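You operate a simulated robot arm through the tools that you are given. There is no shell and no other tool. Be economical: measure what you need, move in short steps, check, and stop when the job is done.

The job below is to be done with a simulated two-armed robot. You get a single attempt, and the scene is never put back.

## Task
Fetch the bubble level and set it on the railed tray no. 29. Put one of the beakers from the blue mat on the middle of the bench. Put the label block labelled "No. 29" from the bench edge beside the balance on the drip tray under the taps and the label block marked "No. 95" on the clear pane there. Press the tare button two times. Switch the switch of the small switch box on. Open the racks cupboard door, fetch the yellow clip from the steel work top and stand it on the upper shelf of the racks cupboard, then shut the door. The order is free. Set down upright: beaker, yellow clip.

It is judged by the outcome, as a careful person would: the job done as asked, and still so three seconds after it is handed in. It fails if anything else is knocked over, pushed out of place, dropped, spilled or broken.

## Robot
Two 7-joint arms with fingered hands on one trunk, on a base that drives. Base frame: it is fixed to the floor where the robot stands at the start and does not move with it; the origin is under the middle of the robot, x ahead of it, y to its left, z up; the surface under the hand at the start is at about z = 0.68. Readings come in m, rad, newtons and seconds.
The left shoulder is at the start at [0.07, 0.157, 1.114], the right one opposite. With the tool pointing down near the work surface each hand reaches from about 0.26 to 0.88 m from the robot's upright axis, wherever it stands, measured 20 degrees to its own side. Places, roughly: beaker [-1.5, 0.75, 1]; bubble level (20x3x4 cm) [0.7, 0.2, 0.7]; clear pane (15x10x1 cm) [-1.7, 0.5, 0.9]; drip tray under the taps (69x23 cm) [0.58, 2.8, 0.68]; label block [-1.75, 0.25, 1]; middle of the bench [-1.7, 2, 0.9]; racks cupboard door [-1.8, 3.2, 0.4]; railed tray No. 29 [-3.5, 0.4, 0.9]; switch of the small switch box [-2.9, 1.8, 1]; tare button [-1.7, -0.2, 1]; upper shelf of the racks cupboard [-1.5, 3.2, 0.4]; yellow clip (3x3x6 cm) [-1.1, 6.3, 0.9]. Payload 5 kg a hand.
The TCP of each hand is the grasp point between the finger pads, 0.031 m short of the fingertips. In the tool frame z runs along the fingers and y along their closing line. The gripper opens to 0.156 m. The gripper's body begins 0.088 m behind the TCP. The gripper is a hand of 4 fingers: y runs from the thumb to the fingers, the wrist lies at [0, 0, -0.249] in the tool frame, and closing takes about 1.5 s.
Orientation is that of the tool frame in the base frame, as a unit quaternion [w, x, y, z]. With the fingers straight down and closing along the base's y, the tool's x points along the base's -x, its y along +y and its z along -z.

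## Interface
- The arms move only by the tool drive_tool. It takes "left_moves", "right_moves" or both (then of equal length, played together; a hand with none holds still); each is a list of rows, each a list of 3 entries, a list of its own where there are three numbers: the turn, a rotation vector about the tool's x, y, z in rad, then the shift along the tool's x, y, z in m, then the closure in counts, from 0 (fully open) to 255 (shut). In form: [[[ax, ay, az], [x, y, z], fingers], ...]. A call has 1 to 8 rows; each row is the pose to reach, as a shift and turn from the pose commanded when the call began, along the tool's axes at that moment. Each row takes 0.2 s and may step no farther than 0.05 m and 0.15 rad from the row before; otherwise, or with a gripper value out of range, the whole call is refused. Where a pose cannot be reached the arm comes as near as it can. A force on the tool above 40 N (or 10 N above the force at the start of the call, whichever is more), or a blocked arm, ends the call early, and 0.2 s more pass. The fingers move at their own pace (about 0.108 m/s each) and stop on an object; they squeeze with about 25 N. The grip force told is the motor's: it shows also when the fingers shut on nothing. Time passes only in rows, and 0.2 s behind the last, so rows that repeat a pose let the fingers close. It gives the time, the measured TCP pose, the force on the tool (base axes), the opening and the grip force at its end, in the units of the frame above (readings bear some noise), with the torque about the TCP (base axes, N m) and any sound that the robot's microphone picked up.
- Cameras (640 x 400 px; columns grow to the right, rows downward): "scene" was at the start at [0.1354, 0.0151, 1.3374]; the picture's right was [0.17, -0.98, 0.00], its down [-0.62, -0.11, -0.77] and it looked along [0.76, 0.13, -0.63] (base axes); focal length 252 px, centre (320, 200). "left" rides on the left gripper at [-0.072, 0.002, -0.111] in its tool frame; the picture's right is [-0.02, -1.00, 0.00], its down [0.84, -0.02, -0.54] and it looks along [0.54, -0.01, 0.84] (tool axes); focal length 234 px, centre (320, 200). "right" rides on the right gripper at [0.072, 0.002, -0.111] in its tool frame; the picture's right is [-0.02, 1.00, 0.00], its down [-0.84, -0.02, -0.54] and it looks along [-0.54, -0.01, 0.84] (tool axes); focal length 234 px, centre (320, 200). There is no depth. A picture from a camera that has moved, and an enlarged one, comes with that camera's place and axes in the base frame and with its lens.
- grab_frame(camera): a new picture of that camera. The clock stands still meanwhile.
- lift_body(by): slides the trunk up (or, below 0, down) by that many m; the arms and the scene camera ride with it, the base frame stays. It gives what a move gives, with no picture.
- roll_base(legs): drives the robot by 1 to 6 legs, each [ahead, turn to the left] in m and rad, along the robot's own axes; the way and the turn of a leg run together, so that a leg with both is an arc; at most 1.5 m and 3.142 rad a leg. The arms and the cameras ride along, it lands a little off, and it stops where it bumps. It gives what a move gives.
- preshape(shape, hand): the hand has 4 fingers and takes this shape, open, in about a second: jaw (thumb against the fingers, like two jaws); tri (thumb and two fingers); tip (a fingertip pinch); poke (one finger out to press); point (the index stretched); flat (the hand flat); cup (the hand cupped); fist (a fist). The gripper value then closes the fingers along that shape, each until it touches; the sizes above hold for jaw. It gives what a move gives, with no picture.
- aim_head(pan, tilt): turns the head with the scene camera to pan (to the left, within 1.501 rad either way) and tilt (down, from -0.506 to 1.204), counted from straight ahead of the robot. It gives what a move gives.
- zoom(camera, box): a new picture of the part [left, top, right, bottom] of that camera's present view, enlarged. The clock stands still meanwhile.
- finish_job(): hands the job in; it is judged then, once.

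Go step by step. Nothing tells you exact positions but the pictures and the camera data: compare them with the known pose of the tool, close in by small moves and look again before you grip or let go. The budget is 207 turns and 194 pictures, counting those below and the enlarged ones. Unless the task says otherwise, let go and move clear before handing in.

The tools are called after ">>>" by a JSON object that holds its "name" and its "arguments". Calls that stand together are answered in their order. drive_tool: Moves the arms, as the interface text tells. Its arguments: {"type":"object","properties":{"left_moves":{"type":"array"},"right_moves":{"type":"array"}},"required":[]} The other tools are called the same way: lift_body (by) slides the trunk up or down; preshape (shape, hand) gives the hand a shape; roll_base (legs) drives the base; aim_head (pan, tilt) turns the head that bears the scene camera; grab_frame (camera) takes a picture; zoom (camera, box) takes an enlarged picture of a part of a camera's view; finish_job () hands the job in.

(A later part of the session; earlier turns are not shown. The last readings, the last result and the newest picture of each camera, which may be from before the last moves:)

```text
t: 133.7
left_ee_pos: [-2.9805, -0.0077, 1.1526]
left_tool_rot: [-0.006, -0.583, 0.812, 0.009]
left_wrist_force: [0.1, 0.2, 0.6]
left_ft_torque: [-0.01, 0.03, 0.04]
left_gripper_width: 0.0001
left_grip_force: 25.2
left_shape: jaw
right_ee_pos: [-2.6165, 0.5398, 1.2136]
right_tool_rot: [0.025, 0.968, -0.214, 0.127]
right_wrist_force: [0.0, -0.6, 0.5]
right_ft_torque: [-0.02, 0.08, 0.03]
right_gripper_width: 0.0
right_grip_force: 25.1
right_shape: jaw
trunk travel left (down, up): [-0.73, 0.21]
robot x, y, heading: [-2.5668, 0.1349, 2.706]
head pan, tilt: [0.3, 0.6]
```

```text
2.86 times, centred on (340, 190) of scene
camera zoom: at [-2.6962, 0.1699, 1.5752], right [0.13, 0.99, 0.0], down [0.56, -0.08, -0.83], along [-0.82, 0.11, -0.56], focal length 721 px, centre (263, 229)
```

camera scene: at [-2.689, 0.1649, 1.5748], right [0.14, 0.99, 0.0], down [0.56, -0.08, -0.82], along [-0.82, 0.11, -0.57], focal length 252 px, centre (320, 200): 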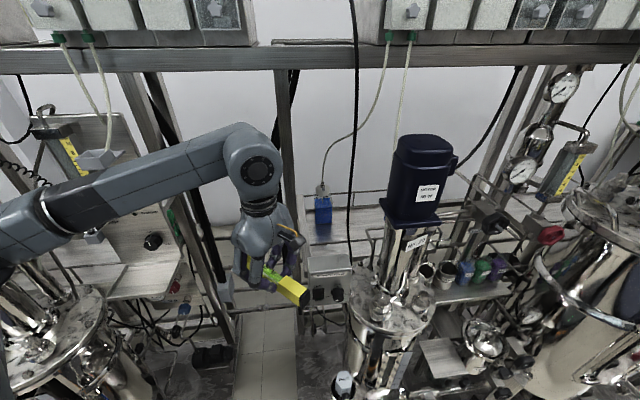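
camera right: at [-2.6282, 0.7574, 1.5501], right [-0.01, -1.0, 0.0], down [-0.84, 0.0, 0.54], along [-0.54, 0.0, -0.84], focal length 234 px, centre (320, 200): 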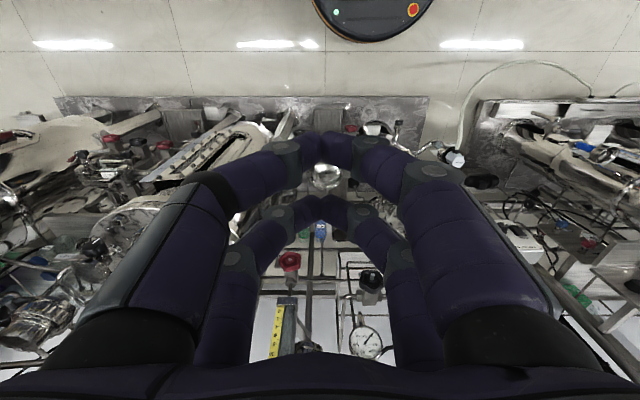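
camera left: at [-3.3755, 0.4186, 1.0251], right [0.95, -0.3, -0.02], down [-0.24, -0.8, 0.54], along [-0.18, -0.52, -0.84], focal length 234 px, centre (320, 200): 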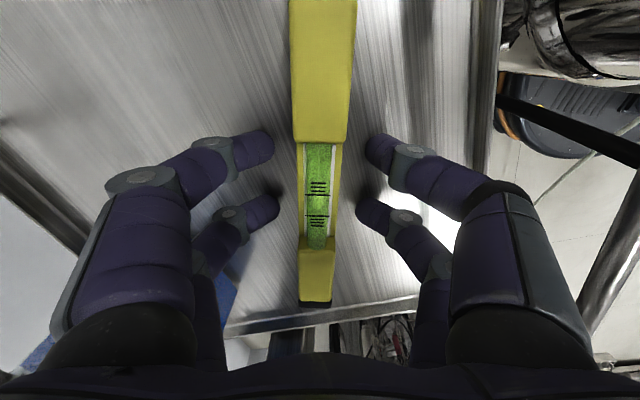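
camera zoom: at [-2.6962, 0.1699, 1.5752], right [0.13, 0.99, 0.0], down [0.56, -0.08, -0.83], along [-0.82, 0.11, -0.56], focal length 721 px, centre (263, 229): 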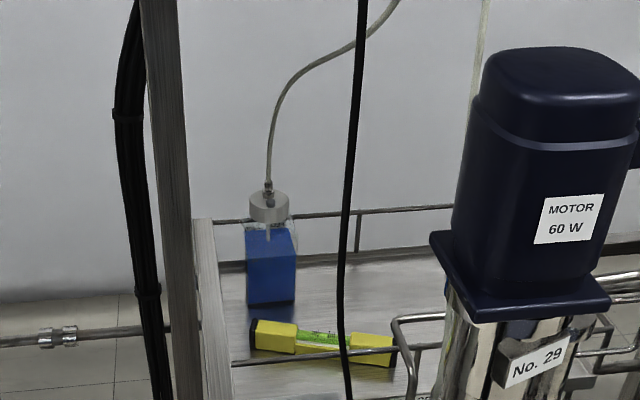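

The level lies upright on the railed tray. Next the bench: I back off and turn to face it.

>>> {"name": "roll_base", "arguments": {"legs": [[-0.2, 0], [0, -2.7]]}}

>>> {"name": "aim_head", "arguments": {"pan": 0.0, "tilt": 0.7}}

>>> {"name": "grab_frame", "arguments": {"camera": "scene"}}

>>> {"name": "aim_head", "arguments": {"pan": 0.7, "tilt": 0.6}}

>>> {"name": "grab_frame", "arguments": {"camera": "scene"}}

```text
t: 141.8
left_ee_pos: [-2.0577, 0.3443, 1.1514]
left_tool_rot: [0.007, 0.685, 0.729, 0.007]
left_wrist_force: [-0.3, 0.6, -0.4]
left_ft_torque: [-0.02, 0.02, 0.04]
left_gripper_width: 0.0
left_grip_force: 25.1
left_shape: jaw
right_ee_pos: [-2.1878, -0.2994, 1.213]
right_tool_rot: [-0.131, 0.023, 0.991, -0.001]
right_wrist_force: [1.3, 0.6, 0.8]
right_ft_torque: [0.02, 0.02, -0.01]
right_gripper_width: 0.0
right_grip_force: 24.9
right_shape: jaw
trunk travel left (down, up): [-0.73, 0.21]
robot x, y, heading: [-2.3911, 0.0544, -0.046]
head pan, tilt: [0.3, 0.6]
```

```text
t: 142.6
left_ee_pos: [-2.058, 0.3449, 1.1522]
left_tool_rot: [0.007, 0.684, 0.729, 0.008]
left_wrist_force: [0.6, 0.3, -0.2]
left_ft_torque: [0.01, 0.0, -0.01]
left_gripper_width: 0.0001
left_grip_force: 24.9
left_shape: jaw
right_ee_pos: [-2.1874, -0.3, 1.2135]
right_tool_rot: [-0.131, 0.023, 0.991, -0.001]
right_wrist_force: [0.0, 0.3, -0.7]
right_ft_torque: [-0.01, 0.01, 0.0]
right_gripper_width: 0.0
right_grip_force: 24.9
right_shape: jaw
trunk travel left (down, up): [-0.73, 0.21]
robot x, y, heading: [-2.3895, 0.053, -0.05]
head pan, tilt: [0.0, 0.7]
```

```text
144 pictures are left
camera scene: at [-2.2516, 0.0471, 1.5662], right [-0.05, -1.0, 0.0], down [-0.64, 0.03, -0.77], along [0.76, -0.03, -0.64], focal length 252 px, centre (320, 200)
```

scene: 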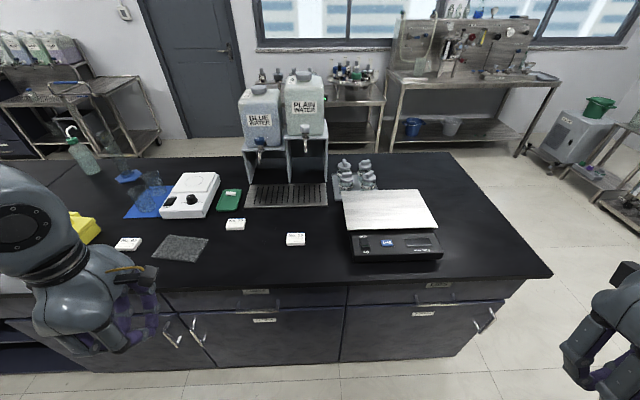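

```text
t: 143.7
left_ee_pos: [-2.0578, 0.3452, 1.1504]
left_tool_rot: [0.006, 0.685, 0.729, 0.007]
left_wrist_force: [0.6, -0.5, 0.4]
left_ft_torque: [0.02, 0.05, -0.04]
left_gripper_width: 0.0
left_grip_force: 25.0
left_shape: jaw
right_ee_pos: [-2.187, -0.3, 1.213]
right_tool_rot: [-0.131, 0.023, 0.991, -0.002]
right_wrist_force: [0.5, -0.3, -0.3]
right_ft_torque: [0.01, -0.04, -0.04]
right_gripper_width: 0.0
right_grip_force: 25.4
right_shape: jaw
trunk travel left (down, up): [-0.73, 0.21]
robot x, y, heading: [-2.3842, 0.055, -0.048]
head pan, tilt: [0.7, 0.6]
```

```text
143 pictures are left
camera scene: at [-2.2662, 0.1046, 1.5748], right [0.61, -0.79, 0.0], down [-0.45, -0.34, -0.82], along [0.66, 0.5, -0.57], focal length 252 px, centre (320, 200)
```

scene: 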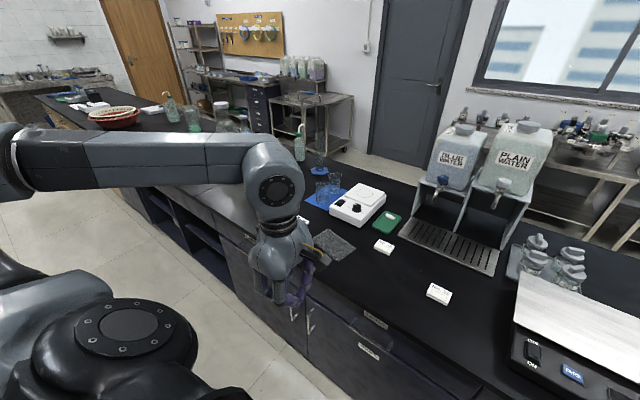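

>>> {"name": "aim_head", "arguments": {"pan": 0.15, "tilt": 0.8}}

>>> {"name": "zoom", "arguments": {"camera": "scene", "box": [140, 120, 380, 280]}}

>>> {"name": "zoom", "arguments": {"camera": "scene", "box": [340, 140, 500, 260]}}

```text
t: 144.7
left_ee_pos: [-2.0577, 0.3458, 1.151]
left_tool_rot: [0.007, 0.685, 0.729, 0.007]
left_wrist_force: [-0.2, 0.1, -0.3]
left_ft_torque: [0.01, 0.0, 0.02]
left_gripper_width: 0.0
left_grip_force: 24.9
left_shape: jaw
right_ee_pos: [-2.1875, -0.2996, 1.2137]
right_tool_rot: [-0.131, 0.023, 0.991, -0.001]
right_wrist_force: [-0.3, -0.1, 1.2]
right_ft_torque: [-0.02, 0.0, -0.05]
right_gripper_width: 0.0003
right_grip_force: 25.6
right_shape: jaw
trunk travel left (down, up): [-0.73, 0.21]
robot x, y, heading: [-2.387, 0.0496, -0.041]
head pan, tilt: [0.15, 0.799]
```

```text
2.50 times, centred on (260, 200) of scene
camera zoom: at [-2.2562, 0.0595, 1.558], right [0.1, -0.99, 0.0], down [-0.71, -0.07, -0.7], along [0.69, 0.07, -0.72], focal length 631 px, centre (470, 200)
```

zoom: 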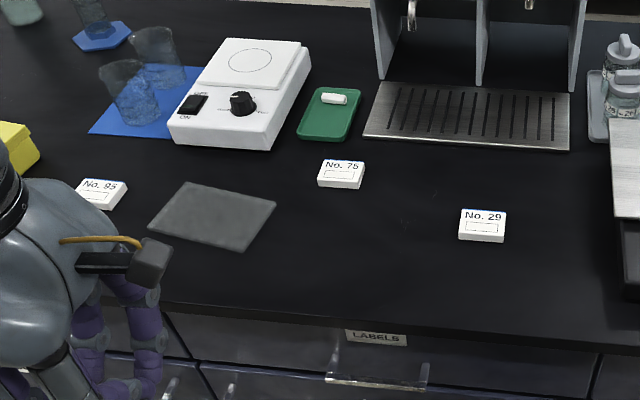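

```text
3.33 times, centred on (420, 200) of scene
camera zoom: at [-2.2562, 0.0595, 1.558], right [0.1, -0.99, 0.0], down [-0.71, -0.07, -0.7], along [0.69, 0.07, -0.72], focal length 841 px, centre (-13, 200)
```

zoom: 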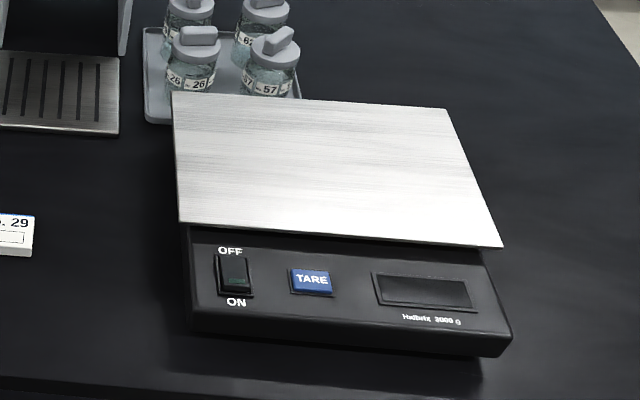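

I can read the blocks: No. 95 at ≈[-1.68, 0.64], No. 75 between, No. 29 at ≈[-1.69, 0.10], the pane at ≈[-1.70, 0.48], and the TARE button at ≈[-1.74, -0.19]. I straighten the right hand into a poke shape for the tare.

>>> {"name": "preshape", "arguments": {"shape": "poke", "hand": "right"}}

>>> {"name": "drive_tool", "arguments": {"right_moves": [[[0, -0.13, 0], [-0.03, 0, 0], 0], [[0, -0.263, 0], [-0.06, 0, 0], 0], [[0, -0.263, 0], [-0.1, 0.02, -0.02], 0], [[0, -0.263, 0], [-0.14, 0.04, -0.03], 0], [[0, -0.263, 0], [-0.18, 0.05, -0.04], 0], [[0, -0.263, 0], [-0.22, 0.06, -0.05], 0], [[0, -0.263, 0], [-0.26, 0.07, -0.06], 0], [[0, -0.263, 0], [-0.3, 0.08, -0.07], 0]]}}

>>> {"name": "grab_frame", "arguments": {"camera": "right"}}

>>> {"name": "grab_frame", "arguments": {"camera": "scene"}}

```text
t: 145.6
left_ee_pos: [-2.0587, 0.3455, 1.1521]
left_tool_rot: [0.007, 0.684, 0.729, 0.007]
left_wrist_force: [0.4, 0.4, 0.0]
left_ft_torque: [0.02, -0.01, 0.0]
left_gripper_width: 0.0004
left_grip_force: 24.9
left_shape: jaw
right_ee_pos: [-2.1882, -0.2997, 1.2142]
right_tool_rot: [-0.133, 0.022, 0.991, -0.001]
right_wrist_force: [1.0, 0.0, 0.3]
right_ft_torque: [0.0, -0.02, -0.01]
right_gripper_width: 0.0001
right_grip_force: 0.0
right_shape: poke
trunk travel left (down, up): [-0.73, 0.21]
robot x, y, heading: [-2.3866, 0.0542, -0.044]
head pan, tilt: [0.15, 0.799]
```

```text
t: 147.3
left_ee_pos: [-2.0556, 0.3448, 1.1506]
left_tool_rot: [0.006, 0.685, 0.728, 0.006]
left_wrist_force: [0.5, 0.1, -0.3]
left_ft_torque: [0.02, 0.02, -0.03]
left_gripper_width: 0.0
left_grip_force: 25.8
left_shape: jaw
right_ee_pos: [-1.873, -0.2344, 1.2029]
right_tool_rot: [-0.002, 0.023, 1.0, -0.004]
right_wrist_force: [1.1, -1.1, 0.4]
right_ft_torque: [0.05, 0.03, 0.05]
right_gripper_width: 0.0001
right_grip_force: 0.0
right_shape: poke
right hand out of reach, approached as far as the arm can: row 2
trunk travel left (down, up): [-0.73, 0.21]
robot x, y, heading: [-2.3884, 0.0567, -0.046]
head pan, tilt: [0.15, 0.799]
```

```text
140 pictures are left
camera right: at [-1.9447, -0.2282, 1.3131], right [0.07, 1.0, -0.01], down [0.84, -0.05, 0.54], along [0.54, -0.04, -0.84], focal length 234 px, centre (320, 200)
```

right: 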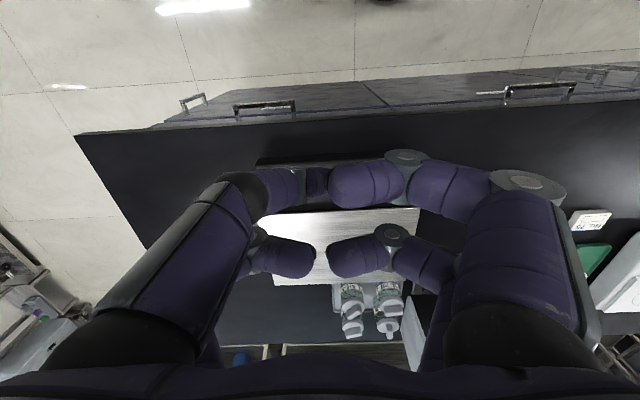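

```text
139 pictures are left
camera scene: at [-2.2532, 0.0592, 1.5577], right [0.1, -0.99, 0.0], down [-0.71, -0.07, -0.7], along [0.69, 0.07, -0.72], focal length 252 px, centre (320, 200)
```

scene: 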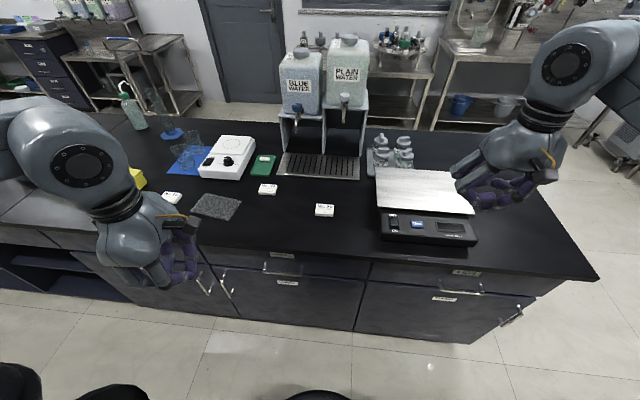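

>>> {"name": "zoom", "arguments": {"camera": "scene", "box": [380, 100, 600, 260]}}

>>> {"name": "zoom", "arguments": {"camera": "right", "box": [200, 120, 460, 300]}}

```text
2.50 times, centred on (490, 180) of scene
camera zoom: at [-2.2532, 0.0592, 1.5577], right [0.1, -0.99, 0.0], down [-0.71, -0.07, -0.7], along [0.69, 0.07, -0.72], focal length 631 px, centre (-105, 250)
```

zoom: 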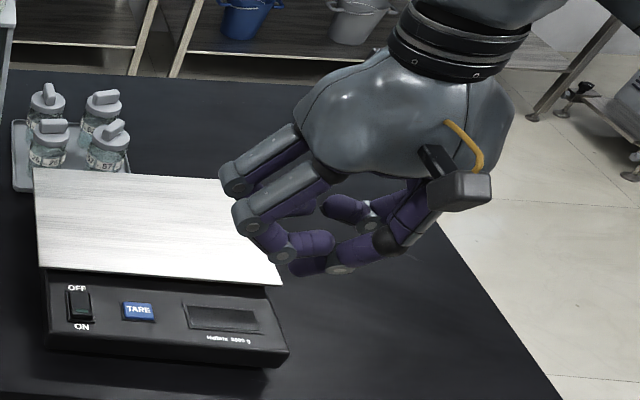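

```text
2.22 times, centred on (330, 210) of right
camera zoom: at [-1.9447, -0.2282, 1.3131], right [0.07, 1.0, -0.01], down [0.84, -0.05, 0.54], along [0.54, -0.04, -0.84], focal length 520 px, centre (298, 178)
```

zoom: 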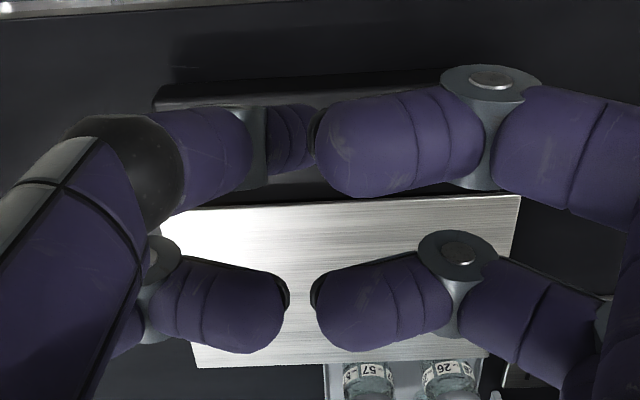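

The poke shape keeps all digits curled close; I try the "point" shape to get a clear single fingertip.

>>> {"name": "preshape", "arguments": {"shape": "point", "hand": "right"}}

>>> {"name": "zoom", "arguments": {"camera": "scene", "box": [380, 100, 600, 260]}}

>>> {"name": "grab_frame", "arguments": {"camera": "right"}}

```text
t: 148.2
left_ee_pos: [-2.0587, 0.3447, 1.1509]
left_tool_rot: [0.007, 0.684, 0.729, 0.007]
left_wrist_force: [-0.4, -0.1, 0.3]
left_ft_torque: [0.03, 0.0, 0.05]
left_gripper_width: 0.0001
left_grip_force: 25.5
left_shape: jaw
right_ee_pos: [-1.8769, -0.2341, 1.2033]
right_tool_rot: [0.0, 0.022, 1.0, -0.003]
right_wrist_force: [-0.4, -0.4, -0.3]
right_ft_torque: [-0.02, -0.01, -0.01]
right_gripper_width: 0.0
right_grip_force: 0.1
right_shape: point
trunk travel left (down, up): [-0.73, 0.21]
robot x, y, heading: [-2.3865, 0.0537, -0.046]
head pan, tilt: [0.15, 0.799]
```

```text
2.50 times, centred on (490, 180) of scene
camera zoom: at [-2.2567, 0.0595, 1.558], right [0.1, -0.99, 0.0], down [-0.71, -0.07, -0.7], along [0.69, 0.07, -0.72], focal length 631 px, centre (-105, 250)
```

zoom: 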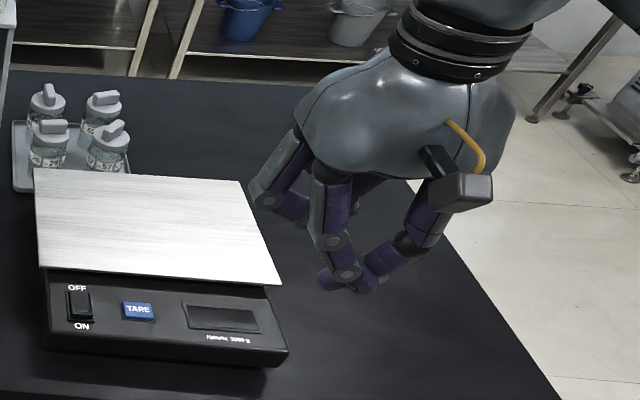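

```text
135 pictures are left
camera right: at [-1.9483, -0.2279, 1.3145], right [0.07, 1.0, -0.01], down [0.84, -0.05, 0.54], along [0.54, -0.04, -0.84], focal length 234 px, centre (320, 200)
```

right: 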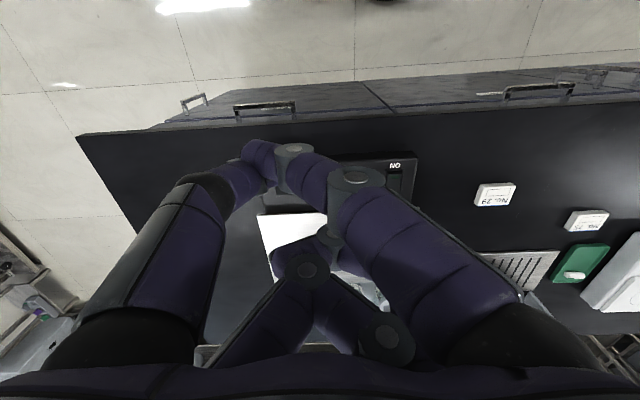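

>>> {"name": "drive_tool", "arguments": {"right_moves": [[[0, 0, 0], [0, 0, 0], 0], [[0, 0, 0], [0, 0, 0], 0], [[0, 0, 0], [0, 0, 0], 0], [[0, 0, 0], [0, 0, 0], 0], [[0, 0, 0], [0, 0, 0], 0]]}}

>>> {"name": "zoom", "arguments": {"camera": "scene", "box": [380, 100, 600, 260]}}

```text
t: 149.4
left_ee_pos: [-2.0578, 0.345, 1.1506]
left_tool_rot: [0.006, 0.685, 0.729, 0.007]
left_wrist_force: [-0.3, -0.2, -0.8]
left_ft_torque: [-0.02, -0.01, -0.01]
left_gripper_width: 0.0001
left_grip_force: 24.8
left_shape: jaw
right_ee_pos: [-1.8754, -0.2347, 1.2026]
right_tool_rot: [0.0, 0.023, 1.0, -0.003]
right_wrist_force: [-0.7, -0.5, 0.6]
right_ft_torque: [0.02, 0.01, -0.04]
right_gripper_width: 0.0001
right_grip_force: 0.1
right_shape: point
trunk travel left (down, up): [-0.73, 0.21]
robot x, y, heading: [-2.3868, 0.0517, -0.049]
head pan, tilt: [0.15, 0.799]
```

```text
2.50 times, centred on (490, 180) of scene
camera zoom: at [-2.2561, 0.0594, 1.5579], right [0.1, -0.99, 0.0], down [-0.71, -0.07, -0.7], along [0.69, 0.07, -0.72], focal length 631 px, centre (-105, 250)
```

zoom: 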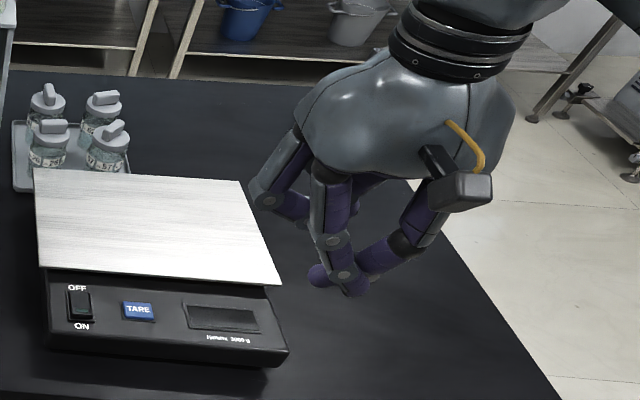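

The fingers look tangled from switching shapes while closed. I open to jaw first and then poke again.

>>> {"name": "preshape", "arguments": {"shape": "jaw", "hand": "right"}}

>>> {"name": "drive_tool", "arguments": {"right_moves": [[[0, 0, 0], [0, 0, 0], 0], [[0, 0, 0], [0, 0, 0], 0], [[0, 0, 0], [0, 0, 0], 0], [[0, 0, 0], [0, 0, 0], 0], [[0, 0, 0], [0, 0, 0], 0]]}}

>>> {"name": "preshape", "arguments": {"shape": "poke", "hand": "right"}}

>>> {"name": "drive_tool", "arguments": {"right_moves": [[[0, 0, 0], [0, 0, 0], 0], [[0, 0, 0], [0, 0, 0], 0], [[0, 0, 0], [0, 0, 0], 0], [[0, 0, 0], [0, 0, 0], 0], [[0, 0, 0], [0, 0, 0], 0]]}}

>>> {"name": "zoom", "arguments": {"camera": "scene", "box": [380, 100, 600, 260]}}

>>> {"name": "grab_frame", "arguments": {"camera": "right"}}

```text
t: 150.3
left_ee_pos: [-2.0582, 0.3452, 1.1521]
left_tool_rot: [0.006, 0.684, 0.729, 0.008]
left_wrist_force: [0.0, -0.4, 0.2]
left_ft_torque: [-0.01, 0.0, 0.03]
left_gripper_width: 0.0
left_grip_force: 24.6
left_shape: jaw
right_ee_pos: [-1.8744, -0.2338, 1.2029]
right_tool_rot: [0.0, 0.023, 1.0, -0.003]
right_wrist_force: [-0.1, -0.2, -0.2]
right_ft_torque: [-0.02, -0.03, 0.0]
right_gripper_width: 0.156
right_grip_force: 0.2
right_shape: jaw
trunk travel left (down, up): [-0.73, 0.21]
robot x, y, heading: [-2.3883, 0.0543, -0.047]
head pan, tilt: [0.15, 0.799]
```

```text
t: 151.6
left_ee_pos: [-2.0577, 0.3442, 1.1504]
left_tool_rot: [0.007, 0.685, 0.729, 0.008]
left_wrist_force: [0.4, 0.5, 0.0]
left_ft_torque: [-0.03, -0.01, 0.02]
left_gripper_width: 0.0
left_grip_force: 25.0
left_shape: jaw
right_ee_pos: [-1.8749, -0.2346, 1.2022]
right_tool_rot: [-0.001, 0.022, 1.0, -0.003]
right_wrist_force: [-1.1, -0.8, 0.0]
right_ft_torque: [-0.03, -0.01, -0.02]
right_gripper_width: 0.1558
right_grip_force: 0.1
right_shape: jaw
trunk travel left (down, up): [-0.73, 0.21]
robot x, y, heading: [-2.3872, 0.0553, -0.042]
head pan, tilt: [0.15, 0.799]
```

```text
t: 152.4
left_ee_pos: [-2.0569, 0.3451, 1.1515]
left_tool_rot: [0.006, 0.685, 0.729, 0.007]
left_wrist_force: [-0.3, 0.3, 0.1]
left_ft_torque: [-0.01, 0.0, -0.02]
left_gripper_width: 0.0
left_grip_force: 25.5
left_shape: jaw
right_ee_pos: [-1.8764, -0.2344, 1.2027]
right_tool_rot: [0.0, 0.023, 1.0, -0.004]
right_wrist_force: [-0.4, 0.0, 0.1]
right_ft_torque: [-0.03, 0.01, -0.04]
right_gripper_width: 0.0002
right_grip_force: 0.1
right_shape: poke
trunk travel left (down, up): [-0.73, 0.21]
robot x, y, heading: [-2.3886, 0.0537, -0.046]
head pan, tilt: [0.15, 0.799]
```

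```text
t: 153.7
left_ee_pos: [-2.0575, 0.345, 1.1513]
left_tool_rot: [0.007, 0.685, 0.729, 0.007]
left_wrist_force: [-0.2, 0.4, 0.1]
left_ft_torque: [-0.02, 0.0, 0.0]
left_gripper_width: 0.0001
left_grip_force: 25.0
left_shape: jaw
right_ee_pos: [-1.8752, -0.2341, 1.2028]
right_tool_rot: [0.0, 0.022, 1.0, -0.004]
right_wrist_force: [-0.8, -0.3, 0.1]
right_ft_torque: [0.01, -0.02, 0.02]
right_gripper_width: 0.0002
right_grip_force: 0.1
right_shape: poke
trunk travel left (down, up): [-0.73, 0.21]
robot x, y, heading: [-2.392, 0.0548, -0.043]
head pan, tilt: [0.15, 0.799]
```

```text
2.50 times, centred on (490, 180) of scene
camera zoom: at [-2.2561, 0.0594, 1.5579], right [0.1, -0.99, 0.0], down [-0.71, -0.07, -0.7], along [0.69, 0.07, -0.72], focal length 631 px, centre (-105, 250)
```

zoom: 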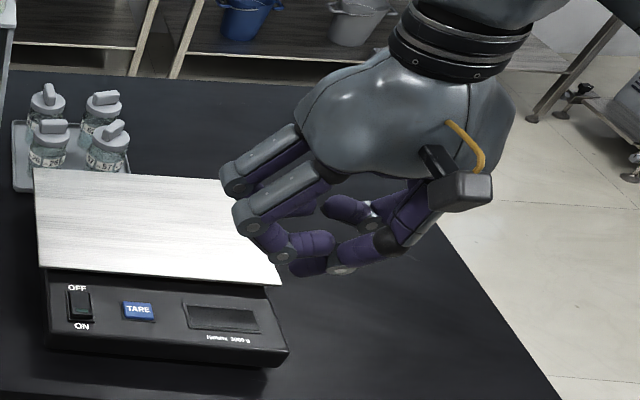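

```text
132 pictures are left
camera right: at [-1.9476, -0.228, 1.3143], right [0.07, 1.0, -0.01], down [0.84, -0.05, 0.54], along [0.54, -0.04, -0.84], focal length 234 px, centre (320, 200)
```

right: 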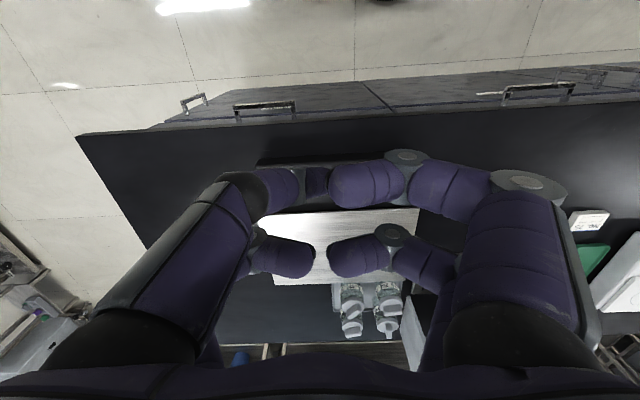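

Poke gives no usable single fingertip, so I use the closed jaw, tilted 0.3 rad forward so that one fingertip pair is lowest. TARE triangulates to about [-1.75, -0.184, 0.957].

>>> {"name": "preshape", "arguments": {"shape": "jaw", "hand": "right"}}

>>> {"name": "drive_tool", "arguments": {"right_moves": [[[0, -0.14, 0], [-0.02, 0.01, 0], 255], [[0, -0.3, 0], [-0.04, 0.02, 0], 255], [[0, -0.3, 0], [-0.07, 0.035, 0.03], 255], [[0, -0.3, 0], [-0.1, 0.045, 0.06], 255], [[0, -0.3, 0], [-0.125, 0.052, 0.1], 255], [[0, -0.3, 0], [-0.136, 0.056, 0.14], 255], [[0, -0.3, 0], [-0.136, 0.056, 0.15], 255], [[0, -0.3, 0], [-0.136, 0.056, 0.15], 255]]}}

>>> {"name": "zoom", "arguments": {"camera": "scene", "box": [360, 120, 520, 260]}}

>>> {"name": "grab_frame", "arguments": {"camera": "right"}}

```text
t: 154.6
left_ee_pos: [-2.0575, 0.3449, 1.1514]
left_tool_rot: [0.007, 0.684, 0.729, 0.007]
left_wrist_force: [-0.8, 0.3, -0.7]
left_ft_torque: [0.03, 0.01, -0.02]
left_gripper_width: 0.0
left_grip_force: 24.7
left_shape: jaw
right_ee_pos: [-1.8756, -0.233, 1.2027]
right_tool_rot: [0.0, 0.023, 1.0, -0.003]
right_wrist_force: [-0.8, 0.5, 0.2]
right_ft_torque: [0.0, 0.02, 0.02]
right_gripper_width: 0.1558
right_grip_force: 0.0
right_shape: jaw
trunk travel left (down, up): [-0.73, 0.21]
robot x, y, heading: [-2.3885, 0.0536, -0.043]
head pan, tilt: [0.15, 0.799]
```

```text
refused: row 2 steps farther than a row can; nothing moved
```

```text
2.86 times, centred on (440, 190) of scene
camera zoom: at [-2.2561, 0.0594, 1.5579], right [0.1, -0.99, 0.0], down [-0.71, -0.07, -0.7], along [0.69, 0.07, -0.72], focal length 721 px, centre (-23, 229)
```

zoom: 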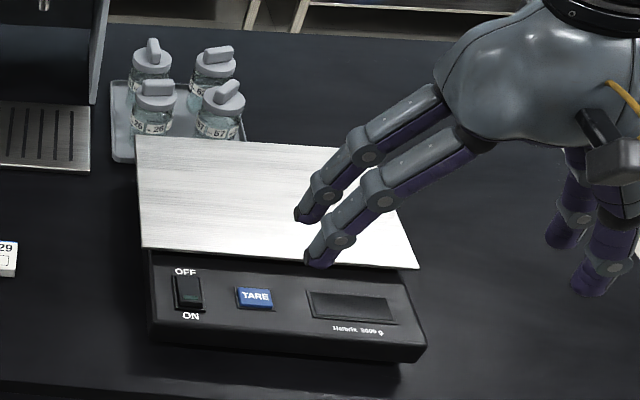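

```text
130 pictures are left
camera right: at [-1.9476, -0.2279, 1.3143], right [0.07, 1.0, -0.01], down [0.84, -0.05, 0.54], along [0.54, -0.04, -0.84], focal length 234 px, centre (320, 200)
```

right: 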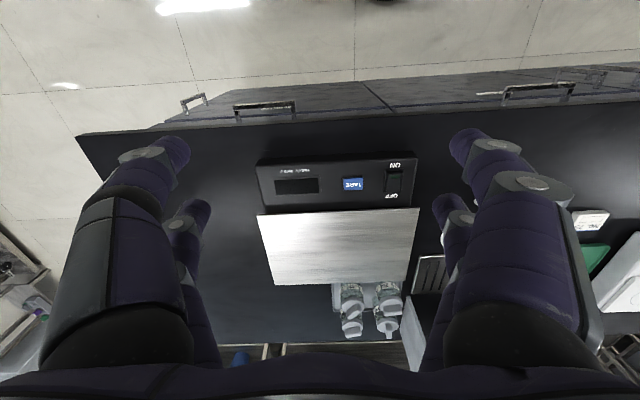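

>>> {"name": "drive_tool", "arguments": {"right_moves": [[[0, -0.14, 0], [-0.02, 0.01, 0], 255], [[0, -0.28, 0], [-0.04, 0.02, 0], 255], [[0, -0.3, 0], [-0.07, 0.035, 0.03], 255], [[0, -0.3, 0], [-0.1, 0.045, 0.06], 255], [[0, -0.3, 0], [-0.125, 0.051, 0.095], 255], [[0, -0.3, 0], [-0.138, 0.054, 0.135], 255], [[0, -0.3, 0], [-0.138, 0.054, 0.15], 255], [[0, -0.3, 0], [-0.138, 0.054, 0.15], 255]]}}

>>> {"name": "zoom", "arguments": {"camera": "scene", "box": [360, 120, 520, 260]}}

>>> {"name": "grab_frame", "arguments": {"camera": "right"}}

```text
t: 156.3
left_ee_pos: [-2.0564, 0.3448, 1.1526]
left_tool_rot: [0.007, 0.685, 0.728, 0.007]
left_wrist_force: [-0.1, 0.4, 0.4]
left_ft_torque: [0.01, 0.01, -0.02]
left_gripper_width: 0.0
left_grip_force: 25.1
left_shape: jaw
right_ee_pos: [-1.7359, -0.1871, 1.0489]
right_tool_rot: [0.15, 0.022, 0.988, -0.007]
right_wrist_force: [-0.3, 0.1, -0.4]
right_ft_torque: [0.05, -0.01, -0.01]
right_gripper_width: 0.0
right_grip_force: 25.5
right_shape: jaw
trunk travel left (down, up): [-0.73, 0.21]
robot x, y, heading: [-2.3901, 0.0565, -0.046]
head pan, tilt: [0.15, 0.799]
```

```text
2.86 times, centred on (440, 190) of scene
camera zoom: at [-2.2563, 0.0596, 1.558], right [0.1, -0.99, 0.0], down [-0.71, -0.07, -0.7], along [0.69, 0.07, -0.72], focal length 721 px, centre (-23, 229)
```

zoom: 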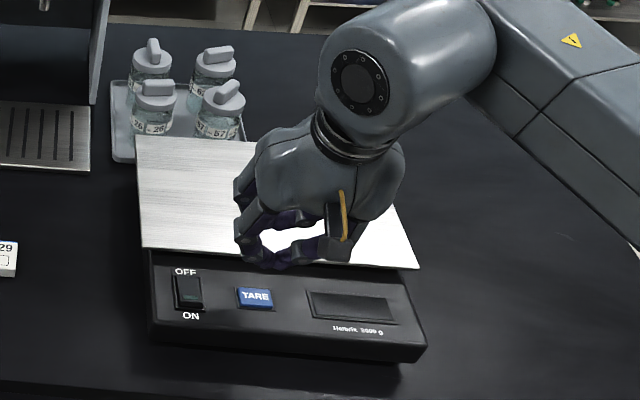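

```text
128 pictures are left
camera right: at [-1.838, -0.1791, 1.1343], right [0.07, 1.0, 0.0], down [0.64, -0.04, 0.77], along [0.77, -0.05, -0.64], focal length 234 px, centre (320, 200)
```

right: 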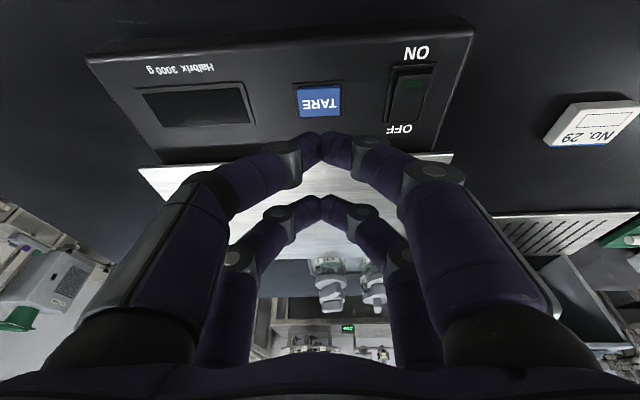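

The lower tip pair is right above TARE. I press down in fine steps and back off.

>>> {"name": "drive_tool", "arguments": {"right_moves": [[[0, 0, 0], [0.0133, 0, 0.043], 255], [[0, 0, 0], [0.0154, 0, 0.0497], 255], [[0, 0, 0], [0.0166, 0, 0.0535], 255], [[0, 0, 0], [0.0178, 0, 0.0573], 255]]}}

>>> {"name": "grab_frame", "arguments": {"camera": "right"}}

```text
t: 157.3
left_ee_pos: [-2.0585, 0.3454, 1.1521]
left_tool_rot: [0.007, 0.684, 0.73, 0.008]
left_wrist_force: [-0.4, -0.4, 0.1]
left_ft_torque: [0.0, -0.01, -0.03]
left_gripper_width: 0.0
left_grip_force: 25.3
left_shape: jaw
right_ee_pos: [-1.7358, -0.1862, 0.9917]
right_tool_rot: [0.15, 0.021, 0.988, -0.006]
right_wrist_force: [1.5, 0.0, 6.6]
right_ft_torque: [0.07, -0.03, 0.01]
right_gripper_width: 0.0002
right_grip_force: 25.0
right_shape: jaw
trunk travel left (down, up): [-0.73, 0.21]
robot x, y, heading: [-2.3865, 0.0545, -0.04]
head pan, tilt: [0.15, 0.799]
heard: click
```

```text
127 pictures are left
camera right: at [-1.838, -0.1792, 1.0769], right [0.07, 1.0, 0.0], down [0.64, -0.04, 0.77], along [0.77, -0.05, -0.64], focal length 234 px, centre (320, 200)
```

right: 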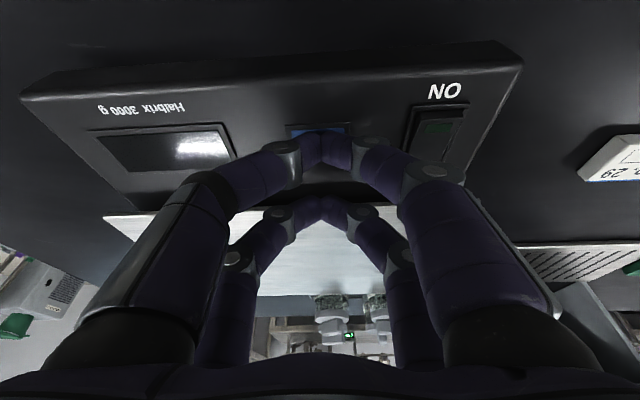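

Heard a click: one press. I release up 2 cm and press once more, then lift away.

>>> {"name": "drive_tool", "arguments": {"right_moves": [[[0, 0, 0], [-0.006, 0, -0.019], 255], [[0, 0, 0], [-0.009, 0, -0.029], 255], [[0, 0, 0], [-0.009, 0, -0.029], 255]]}}

>>> {"name": "drive_tool", "arguments": {"right_moves": [[[0, 0, 0], [0.004, 0, 0.014], 255], [[0, 0, 0], [0.0066, 0, 0.0212], 255], [[0, 0, 0], [0.0078, 0, 0.025], 255], [[0, 0, 0], [0.009, 0, 0.029], 255]]}}

>>> {"name": "drive_tool", "arguments": {"right_moves": [[[0, 0, 0], [-0.012, 0, -0.038], 255], [[0, 0, 0], [-0.024, 0, -0.076], 255], [[0, 0, 0], [-0.036, 0, -0.115], 255], [[0, 0, 0], [-0.05, 0, -0.16], 255]]}}

```text
t: 158.2
left_ee_pos: [-2.0571, 0.3452, 1.1508]
left_tool_rot: [0.006, 0.684, 0.729, 0.008]
left_wrist_force: [-0.2, -0.4, -0.5]
left_ft_torque: [-0.01, -0.01, -0.01]
left_gripper_width: 0.0
left_grip_force: 25.0
left_shape: jaw
right_ee_pos: [-1.7366, -0.187, 1.0213]
right_tool_rot: [0.149, 0.023, 0.989, -0.008]
right_wrist_force: [0.1, 0.2, -0.6]
right_ft_torque: [0.01, -0.01, -0.02]
right_gripper_width: 0.0
right_grip_force: 25.5
right_shape: jaw
trunk travel left (down, up): [-0.73, 0.21]
robot x, y, heading: [-2.3873, 0.0529, -0.045]
head pan, tilt: [0.15, 0.799]
```

```text
t: 159.2
left_ee_pos: [-2.0579, 0.3457, 1.1519]
left_tool_rot: [0.007, 0.685, 0.729, 0.007]
left_wrist_force: [0.5, -0.4, 0.1]
left_ft_torque: [0.01, 0.0, -0.04]
left_gripper_width: 0.0001
left_grip_force: 24.9
left_shape: jaw
right_ee_pos: [-1.7355, -0.1882, 0.9925]
right_tool_rot: [0.15, 0.022, 0.988, -0.007]
right_wrist_force: [-0.3, 0.0, 3.4]
right_ft_torque: [0.02, 0.07, 0.02]
right_gripper_width: 0.0
right_grip_force: 25.4
right_shape: jaw
trunk travel left (down, up): [-0.73, 0.21]
robot x, y, heading: [-2.3872, 0.0539, -0.046]
head pan, tilt: [0.15, 0.799]
heard: click
```

```text
t: 160.2
left_ee_pos: [-2.0584, 0.3461, 1.1514]
left_tool_rot: [0.007, 0.684, 0.729, 0.006]
left_wrist_force: [0.1, 0.5, -0.2]
left_ft_torque: [-0.01, -0.03, -0.02]
left_gripper_width: 0.0001
left_grip_force: 25.1
left_shape: jaw
right_ee_pos: [-1.7384, -0.1886, 1.1595]
right_tool_rot: [0.149, 0.021, 0.989, -0.006]
right_wrist_force: [-0.1, 0.0, 0.1]
right_ft_torque: [-0.02, -0.02, -0.01]
right_gripper_width: 0.0001
right_grip_force: 25.1
right_shape: jaw
trunk travel left (down, up): [-0.73, 0.21]
robot x, y, heading: [-2.3843, 0.0544, -0.048]
head pan, tilt: [0.15, 0.799]
```

Two clicks heard, tare done. Next I straighten the right hand and bring it open above the No. 29 block.

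>>> {"name": "drive_tool", "arguments": {"right_moves": [[[0, 0.1, 0], [-0.001, 0.04, 0], 200], [[0, 0.2, 0], [-0.002, 0.08, 0.01], 100], [[0, 0.3, 0], [-0.003, 0.125, 0.02], 60], [[0, 0.3, 0], [-0.004, 0.17, 0.03], 60], [[0, 0.3, 0], [-0.005, 0.215, 0.04], 60], [[0, 0.3, 0], [-0.006, 0.26, 0.05], 60], [[0, 0.3, 0], [-0.007, 0.289, 0.068], 60]]}}

>>> {"name": "grab_frame", "arguments": {"camera": "right"}}

>>> {"name": "zoom", "arguments": {"camera": "scene", "box": [180, 120, 420, 280]}}

```text
t: 161.8
left_ee_pos: [-2.0561, 0.3451, 1.1505]
left_tool_rot: [0.007, 0.684, 0.729, 0.007]
left_wrist_force: [0.1, 0.3, 0.0]
left_ft_torque: [0.0, 0.02, 0.01]
left_gripper_width: 0.0
left_grip_force: 25.2
left_shape: jaw
right_ee_pos: [-1.6969, 0.1023, 1.0969]
right_tool_rot: [0.0, 0.023, 1.0, -0.004]
right_wrist_force: [0.1, 1.0, 0.4]
right_ft_torque: [0.0, -0.01, -0.02]
right_gripper_width: 0.1188
right_grip_force: 0.0
right_shape: jaw
trunk travel left (down, up): [-0.73, 0.21]
robot x, y, heading: [-2.3869, 0.0505, -0.048]
head pan, tilt: [0.15, 0.799]
```

```text
126 pictures are left
camera right: at [-1.7686, 0.1087, 1.2075], right [0.07, 1.0, -0.01], down [0.84, -0.05, 0.54], along [0.54, -0.05, -0.84], focal length 234 px, centre (320, 200)
```

right: 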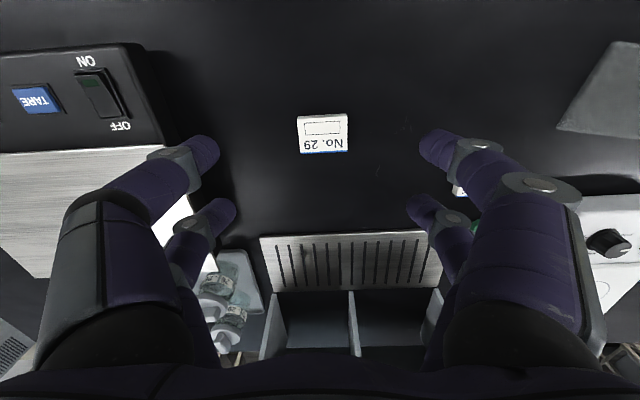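

```text
2.50 times, centred on (300, 200) of scene
camera zoom: at [-2.2555, 0.0613, 1.5579], right [0.1, -0.99, 0.0], down [-0.71, -0.08, -0.7], along [0.69, 0.07, -0.72], focal length 631 px, centre (370, 200)
```

zoom: 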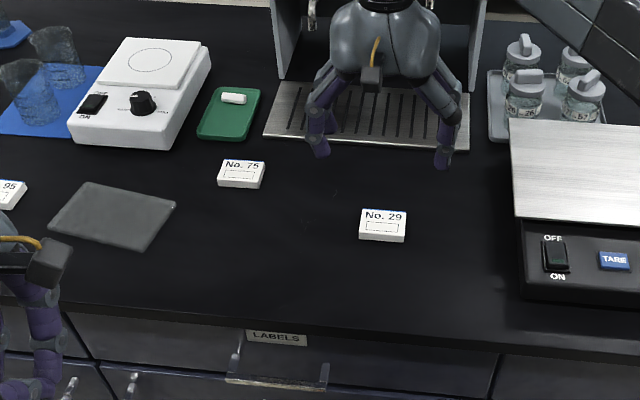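

The block's top centre triangulates to [-1.683, 0.101, 0.918]. I descend with the right hand around it.

>>> {"name": "drive_tool", "arguments": {"right_moves": [[[0, 0, 0], [-0.014, 0, 0.04], 80], [[0, 0, 0], [-0.014, 0, 0.08], 80], [[0, 0, 0], [-0.014, 0, 0.12], 80], [[0, 0, 0], [-0.014, 0, 0.145], 80], [[0, 0, 0], [-0.014, 0, 0.158], 80]]}}

>>> {"name": "grab_frame", "arguments": {"camera": "right"}}

```text
t: 162.9
left_ee_pos: [-2.0574, 0.3452, 1.151]
left_tool_rot: [0.006, 0.684, 0.729, 0.008]
left_wrist_force: [0.7, 0.6, -0.2]
left_ft_torque: [0.05, -0.01, 0.01]
left_gripper_width: 0.0002
left_grip_force: 25.0
left_shape: jaw
right_ee_pos: [-1.6825, 0.0999, 0.9362]
right_tool_rot: [0.0, 0.022, 1.0, -0.004]
right_wrist_force: [-0.8, -0.6, -0.4]
right_ft_torque: [-0.01, -0.01, 0.0]
right_gripper_width: 0.1074
right_grip_force: 0.0
right_shape: jaw
trunk travel left (down, up): [-0.73, 0.21]
robot x, y, heading: [-2.3889, 0.0536, -0.049]
head pan, tilt: [0.15, 0.799]
```

```text
124 pictures are left
camera right: at [-1.7542, 0.1056, 1.0471], right [0.07, 1.0, -0.01], down [0.84, -0.05, 0.54], along [0.54, -0.04, -0.84], focal length 234 px, centre (320, 200)
```

right: 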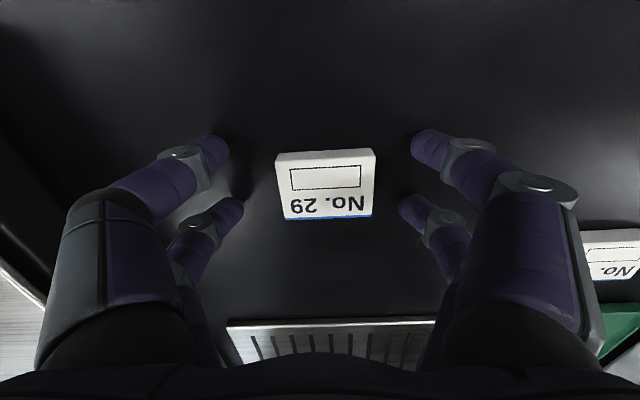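

Well centred. I lower 4 mm more and close.

>>> {"name": "drive_tool", "arguments": {"right_moves": [[[0, 0, 0], [0, 0, 0.004], 120], [[0, 0, 0], [0, 0, 0.004], 255], [[0, 0, 0], [0, 0, 0.004], 255], [[0, 0, 0], [0, 0, 0.004], 255], [[0, 0, 0], [0, 0, 0.004], 255]]}}

>>> {"name": "drive_tool", "arguments": {"right_moves": [[[0, 0, 0], [0, 0, -0.04], 255], [[0, 0, 0], [0, 0, -0.09], 255], [[0, 0, 0], [0, 0, -0.14], 255], [[0, 0, 0], [0, 0, -0.19], 255]]}}

>>> {"name": "grab_frame", "arguments": {"camera": "right"}}

```text
t: 164.2
left_ee_pos: [-2.0588, 0.3448, 1.1518]
left_tool_rot: [0.008, 0.685, 0.729, 0.007]
left_wrist_force: [0.4, 0.5, 0.4]
left_ft_torque: [0.0, -0.03, 0.01]
left_gripper_width: 0.0
left_grip_force: 25.2
left_shape: jaw
right_ee_pos: [-1.6832, 0.1019, 0.9353]
right_tool_rot: [0.001, 0.022, 1.0, -0.003]
right_wrist_force: [1.6, 5.3, 17.3]
right_ft_torque: [-0.36, -0.41, 0.14]
right_gripper_width: 0.0244
right_grip_force: 24.9
right_shape: jaw
trunk travel left (down, up): [-0.73, 0.21]
robot x, y, heading: [-2.3859, 0.052, -0.051]
head pan, tilt: [0.15, 0.799]
```

```text
t: 165.2
left_ee_pos: [-2.0585, 0.3451, 1.1525]
left_tool_rot: [0.007, 0.685, 0.729, 0.007]
left_wrist_force: [0.1, -0.7, 0.5]
left_ft_torque: [-0.02, -0.03, -0.02]
left_gripper_width: 0.0003
left_grip_force: 24.9
left_shape: jaw
right_ee_pos: [-1.6832, 0.1016, 1.1224]
right_tool_rot: [0.001, 0.023, 1.0, -0.005]
right_wrist_force: [0.2, 1.3, -1.4]
right_ft_torque: [0.03, -0.01, 0.03]
right_gripper_width: 0.0215
right_grip_force: 25.2
right_shape: jaw
trunk travel left (down, up): [-0.73, 0.21]
robot x, y, heading: [-2.3878, 0.0537, -0.049]
head pan, tilt: [0.15, 0.799]
```

```text
123 pictures are left
camera right: at [-1.7552, 0.1082, 1.2334], right [0.07, 1.0, -0.01], down [0.84, -0.05, 0.54], along [0.54, -0.05, -0.84], focal length 234 px, centre (320, 200)
```

right: 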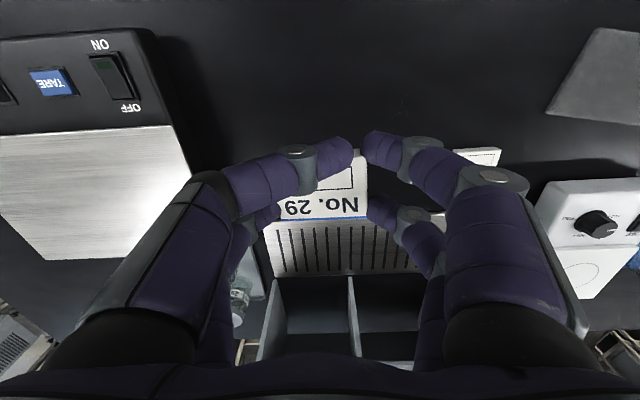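

>>> {"name": "zoom", "arguments": {"camera": "right", "box": [220, 110, 460, 270]}}

>>> {"name": "zoom", "arguments": {"camera": "scene", "box": [240, 80, 400, 200]}}

```text
2.50 times, centred on (340, 190) of right
camera zoom: at [-1.7552, 0.1082, 1.2334], right [0.07, 1.0, -0.01], down [0.84, -0.05, 0.54], along [0.54, -0.05, -0.84], focal length 585 px, centre (270, 225)
```

zoom: 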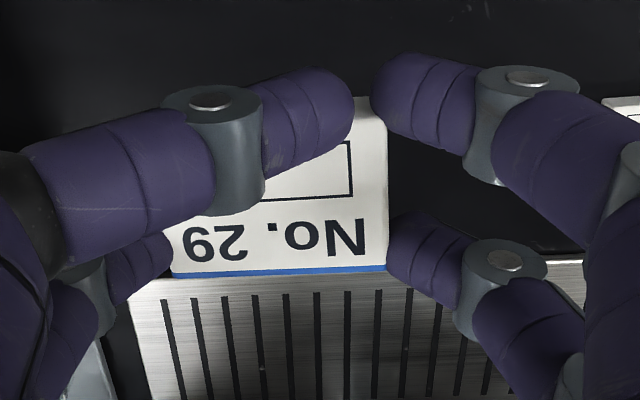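

```text
3.33 times, centred on (320, 140) of scene
camera zoom: at [-2.2569, 0.0598, 1.5579], right [0.1, -0.99, 0.0], down [-0.71, -0.07, -0.7], along [0.69, 0.07, -0.72], focal length 841 px, centre (320, 400)
```

zoom: 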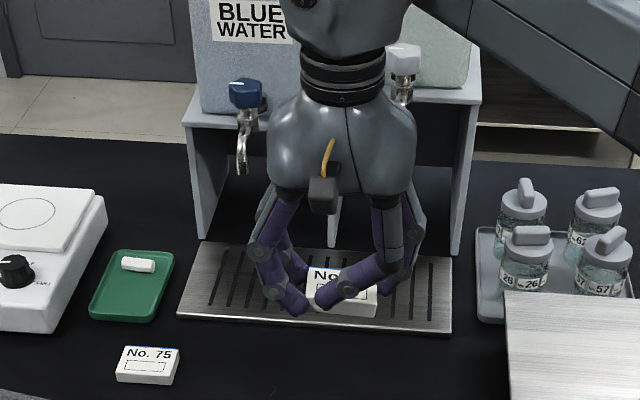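

The front-left finger lies on top of the block, since the finger pairs straddle its short side. I set it back down and regrasp across the short side with the hand turned 90°.

>>> {"name": "drive_tool", "arguments": {"right_moves": [[[0, 0, 0], [0, 0, 0.05], 255], [[0, 0, 0], [0, 0, 0.1], 255], [[0, 0, 0], [0, 0, 0.15], 255], [[0, 0, 0], [0, 0, 0.175], 255], [[0, 0, 0], [0, 0, 0.184], 255]]}}

>>> {"name": "drive_tool", "arguments": {"right_moves": [[[0, 0, 0], [0, 0, 0], 200], [[0, 0, 0], [0, 0, 0], 120], [[0, 0, 0], [0, 0, 0], 60], [[0, 0, 0], [0, 0, 0], 60], [[0, 0, 0], [0, 0, -0.04], 60], [[0, 0, 0], [0, 0, -0.08], 60], [[0, 0, 0], [0, 0, -0.12], 60]]}}

>>> {"name": "drive_tool", "arguments": {"right_moves": [[[0, 0, 0.14], [0, 0, 0], 60], [[0, 0, 0.28], [0, 0, 0], 60], [[0, 0, 0.42], [0, 0, 0], 60], [[0, 0, 0.56], [0, 0, 0], 60], [[0, 0, 0.7], [0, 0, 0], 60], [[0, 0, 0.84], [0, 0, 0], 60], [[0, 0, 0.98], [0, 0, 0], 60], [[0, 0, 1.12], [0, 0, 0], 60]]}}

>>> {"name": "grab_frame", "arguments": {"camera": "right"}}

```text
t: 166.3
left_ee_pos: [-2.0585, 0.3458, 1.1527]
left_tool_rot: [0.006, 0.684, 0.729, 0.007]
left_wrist_force: [0.3, 0.7, -0.1]
left_ft_torque: [0.02, -0.03, 0.0]
left_gripper_width: 0.0
left_grip_force: 24.9
left_shape: jaw
right_ee_pos: [-1.6822, 0.0978, 0.9376]
right_tool_rot: [0.001, 0.022, 1.0, -0.004]
right_wrist_force: [-0.2, 0.1, 0.3]
right_ft_torque: [0.03, -0.03, -0.01]
right_gripper_width: 0.0214
right_grip_force: 24.8
right_shape: jaw
trunk travel left (down, up): [-0.73, 0.21]
robot x, y, heading: [-2.3892, 0.0522, -0.045]
head pan, tilt: [0.15, 0.799]
```

```text
t: 167.9
left_ee_pos: [-2.0583, 0.3462, 1.1516]
left_tool_rot: [0.006, 0.685, 0.729, 0.007]
left_wrist_force: [0.2, -0.6, -0.9]
left_ft_torque: [0.01, 0.0, 0.02]
left_gripper_width: 0.0
left_grip_force: 25.1
left_shape: jaw
right_ee_pos: [-1.6821, 0.0987, 1.0588]
right_tool_rot: [-0.001, 0.022, 1.0, -0.004]
right_wrist_force: [0.0, -0.7, 0.8]
right_ft_torque: [-0.02, 0.0, -0.03]
right_gripper_width: 0.1189
right_grip_force: 0.0
right_shape: jaw
trunk travel left (down, up): [-0.73, 0.21]
robot x, y, heading: [-2.3886, 0.0555, -0.05]
head pan, tilt: [0.15, 0.799]
```

```text
t: 169.8
left_ee_pos: [-2.0565, 0.3406, 1.1524]
left_tool_rot: [0.005, 0.686, 0.728, 0.009]
left_wrist_force: [1.1, 0.3, -0.1]
left_ft_torque: [0.08, 0.04, -0.02]
left_gripper_width: 0.0002
left_grip_force: 25.0
left_shape: jaw
right_ee_pos: [-1.6728, 0.0882, 1.0561]
right_tool_rot: [-0.003, 0.488, 0.873, -0.002]
right_wrist_force: [0.5, -0.2, 0.1]
right_ft_torque: [0.09, 0.06, -0.01]
right_gripper_width: 0.1193
right_grip_force: 0.0
right_shape: jaw
right hand out of reach, approached as far as the arm can: row 7, 8
trunk travel left (down, up): [-0.73, 0.21]
robot x, y, heading: [-2.3859, 0.0511, -0.05]
head pan, tilt: [0.15, 0.799]
```

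```text
120 pictures are left
camera right: at [-1.7088, 0.1503, 1.1672], right [0.86, 0.5, -0.01], down [0.43, -0.72, 0.54], along [0.27, -0.47, -0.84], focal length 234 px, centre (320, 200)
```

right: 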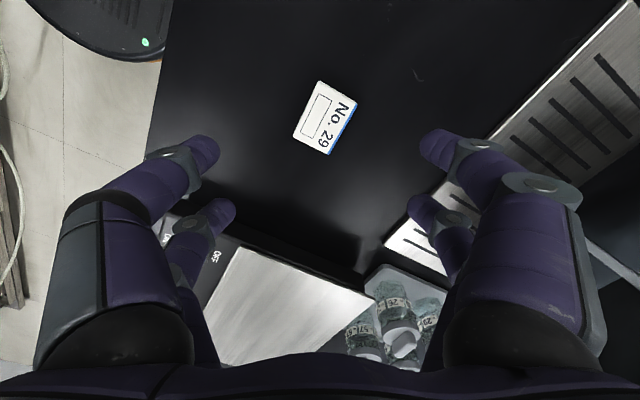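

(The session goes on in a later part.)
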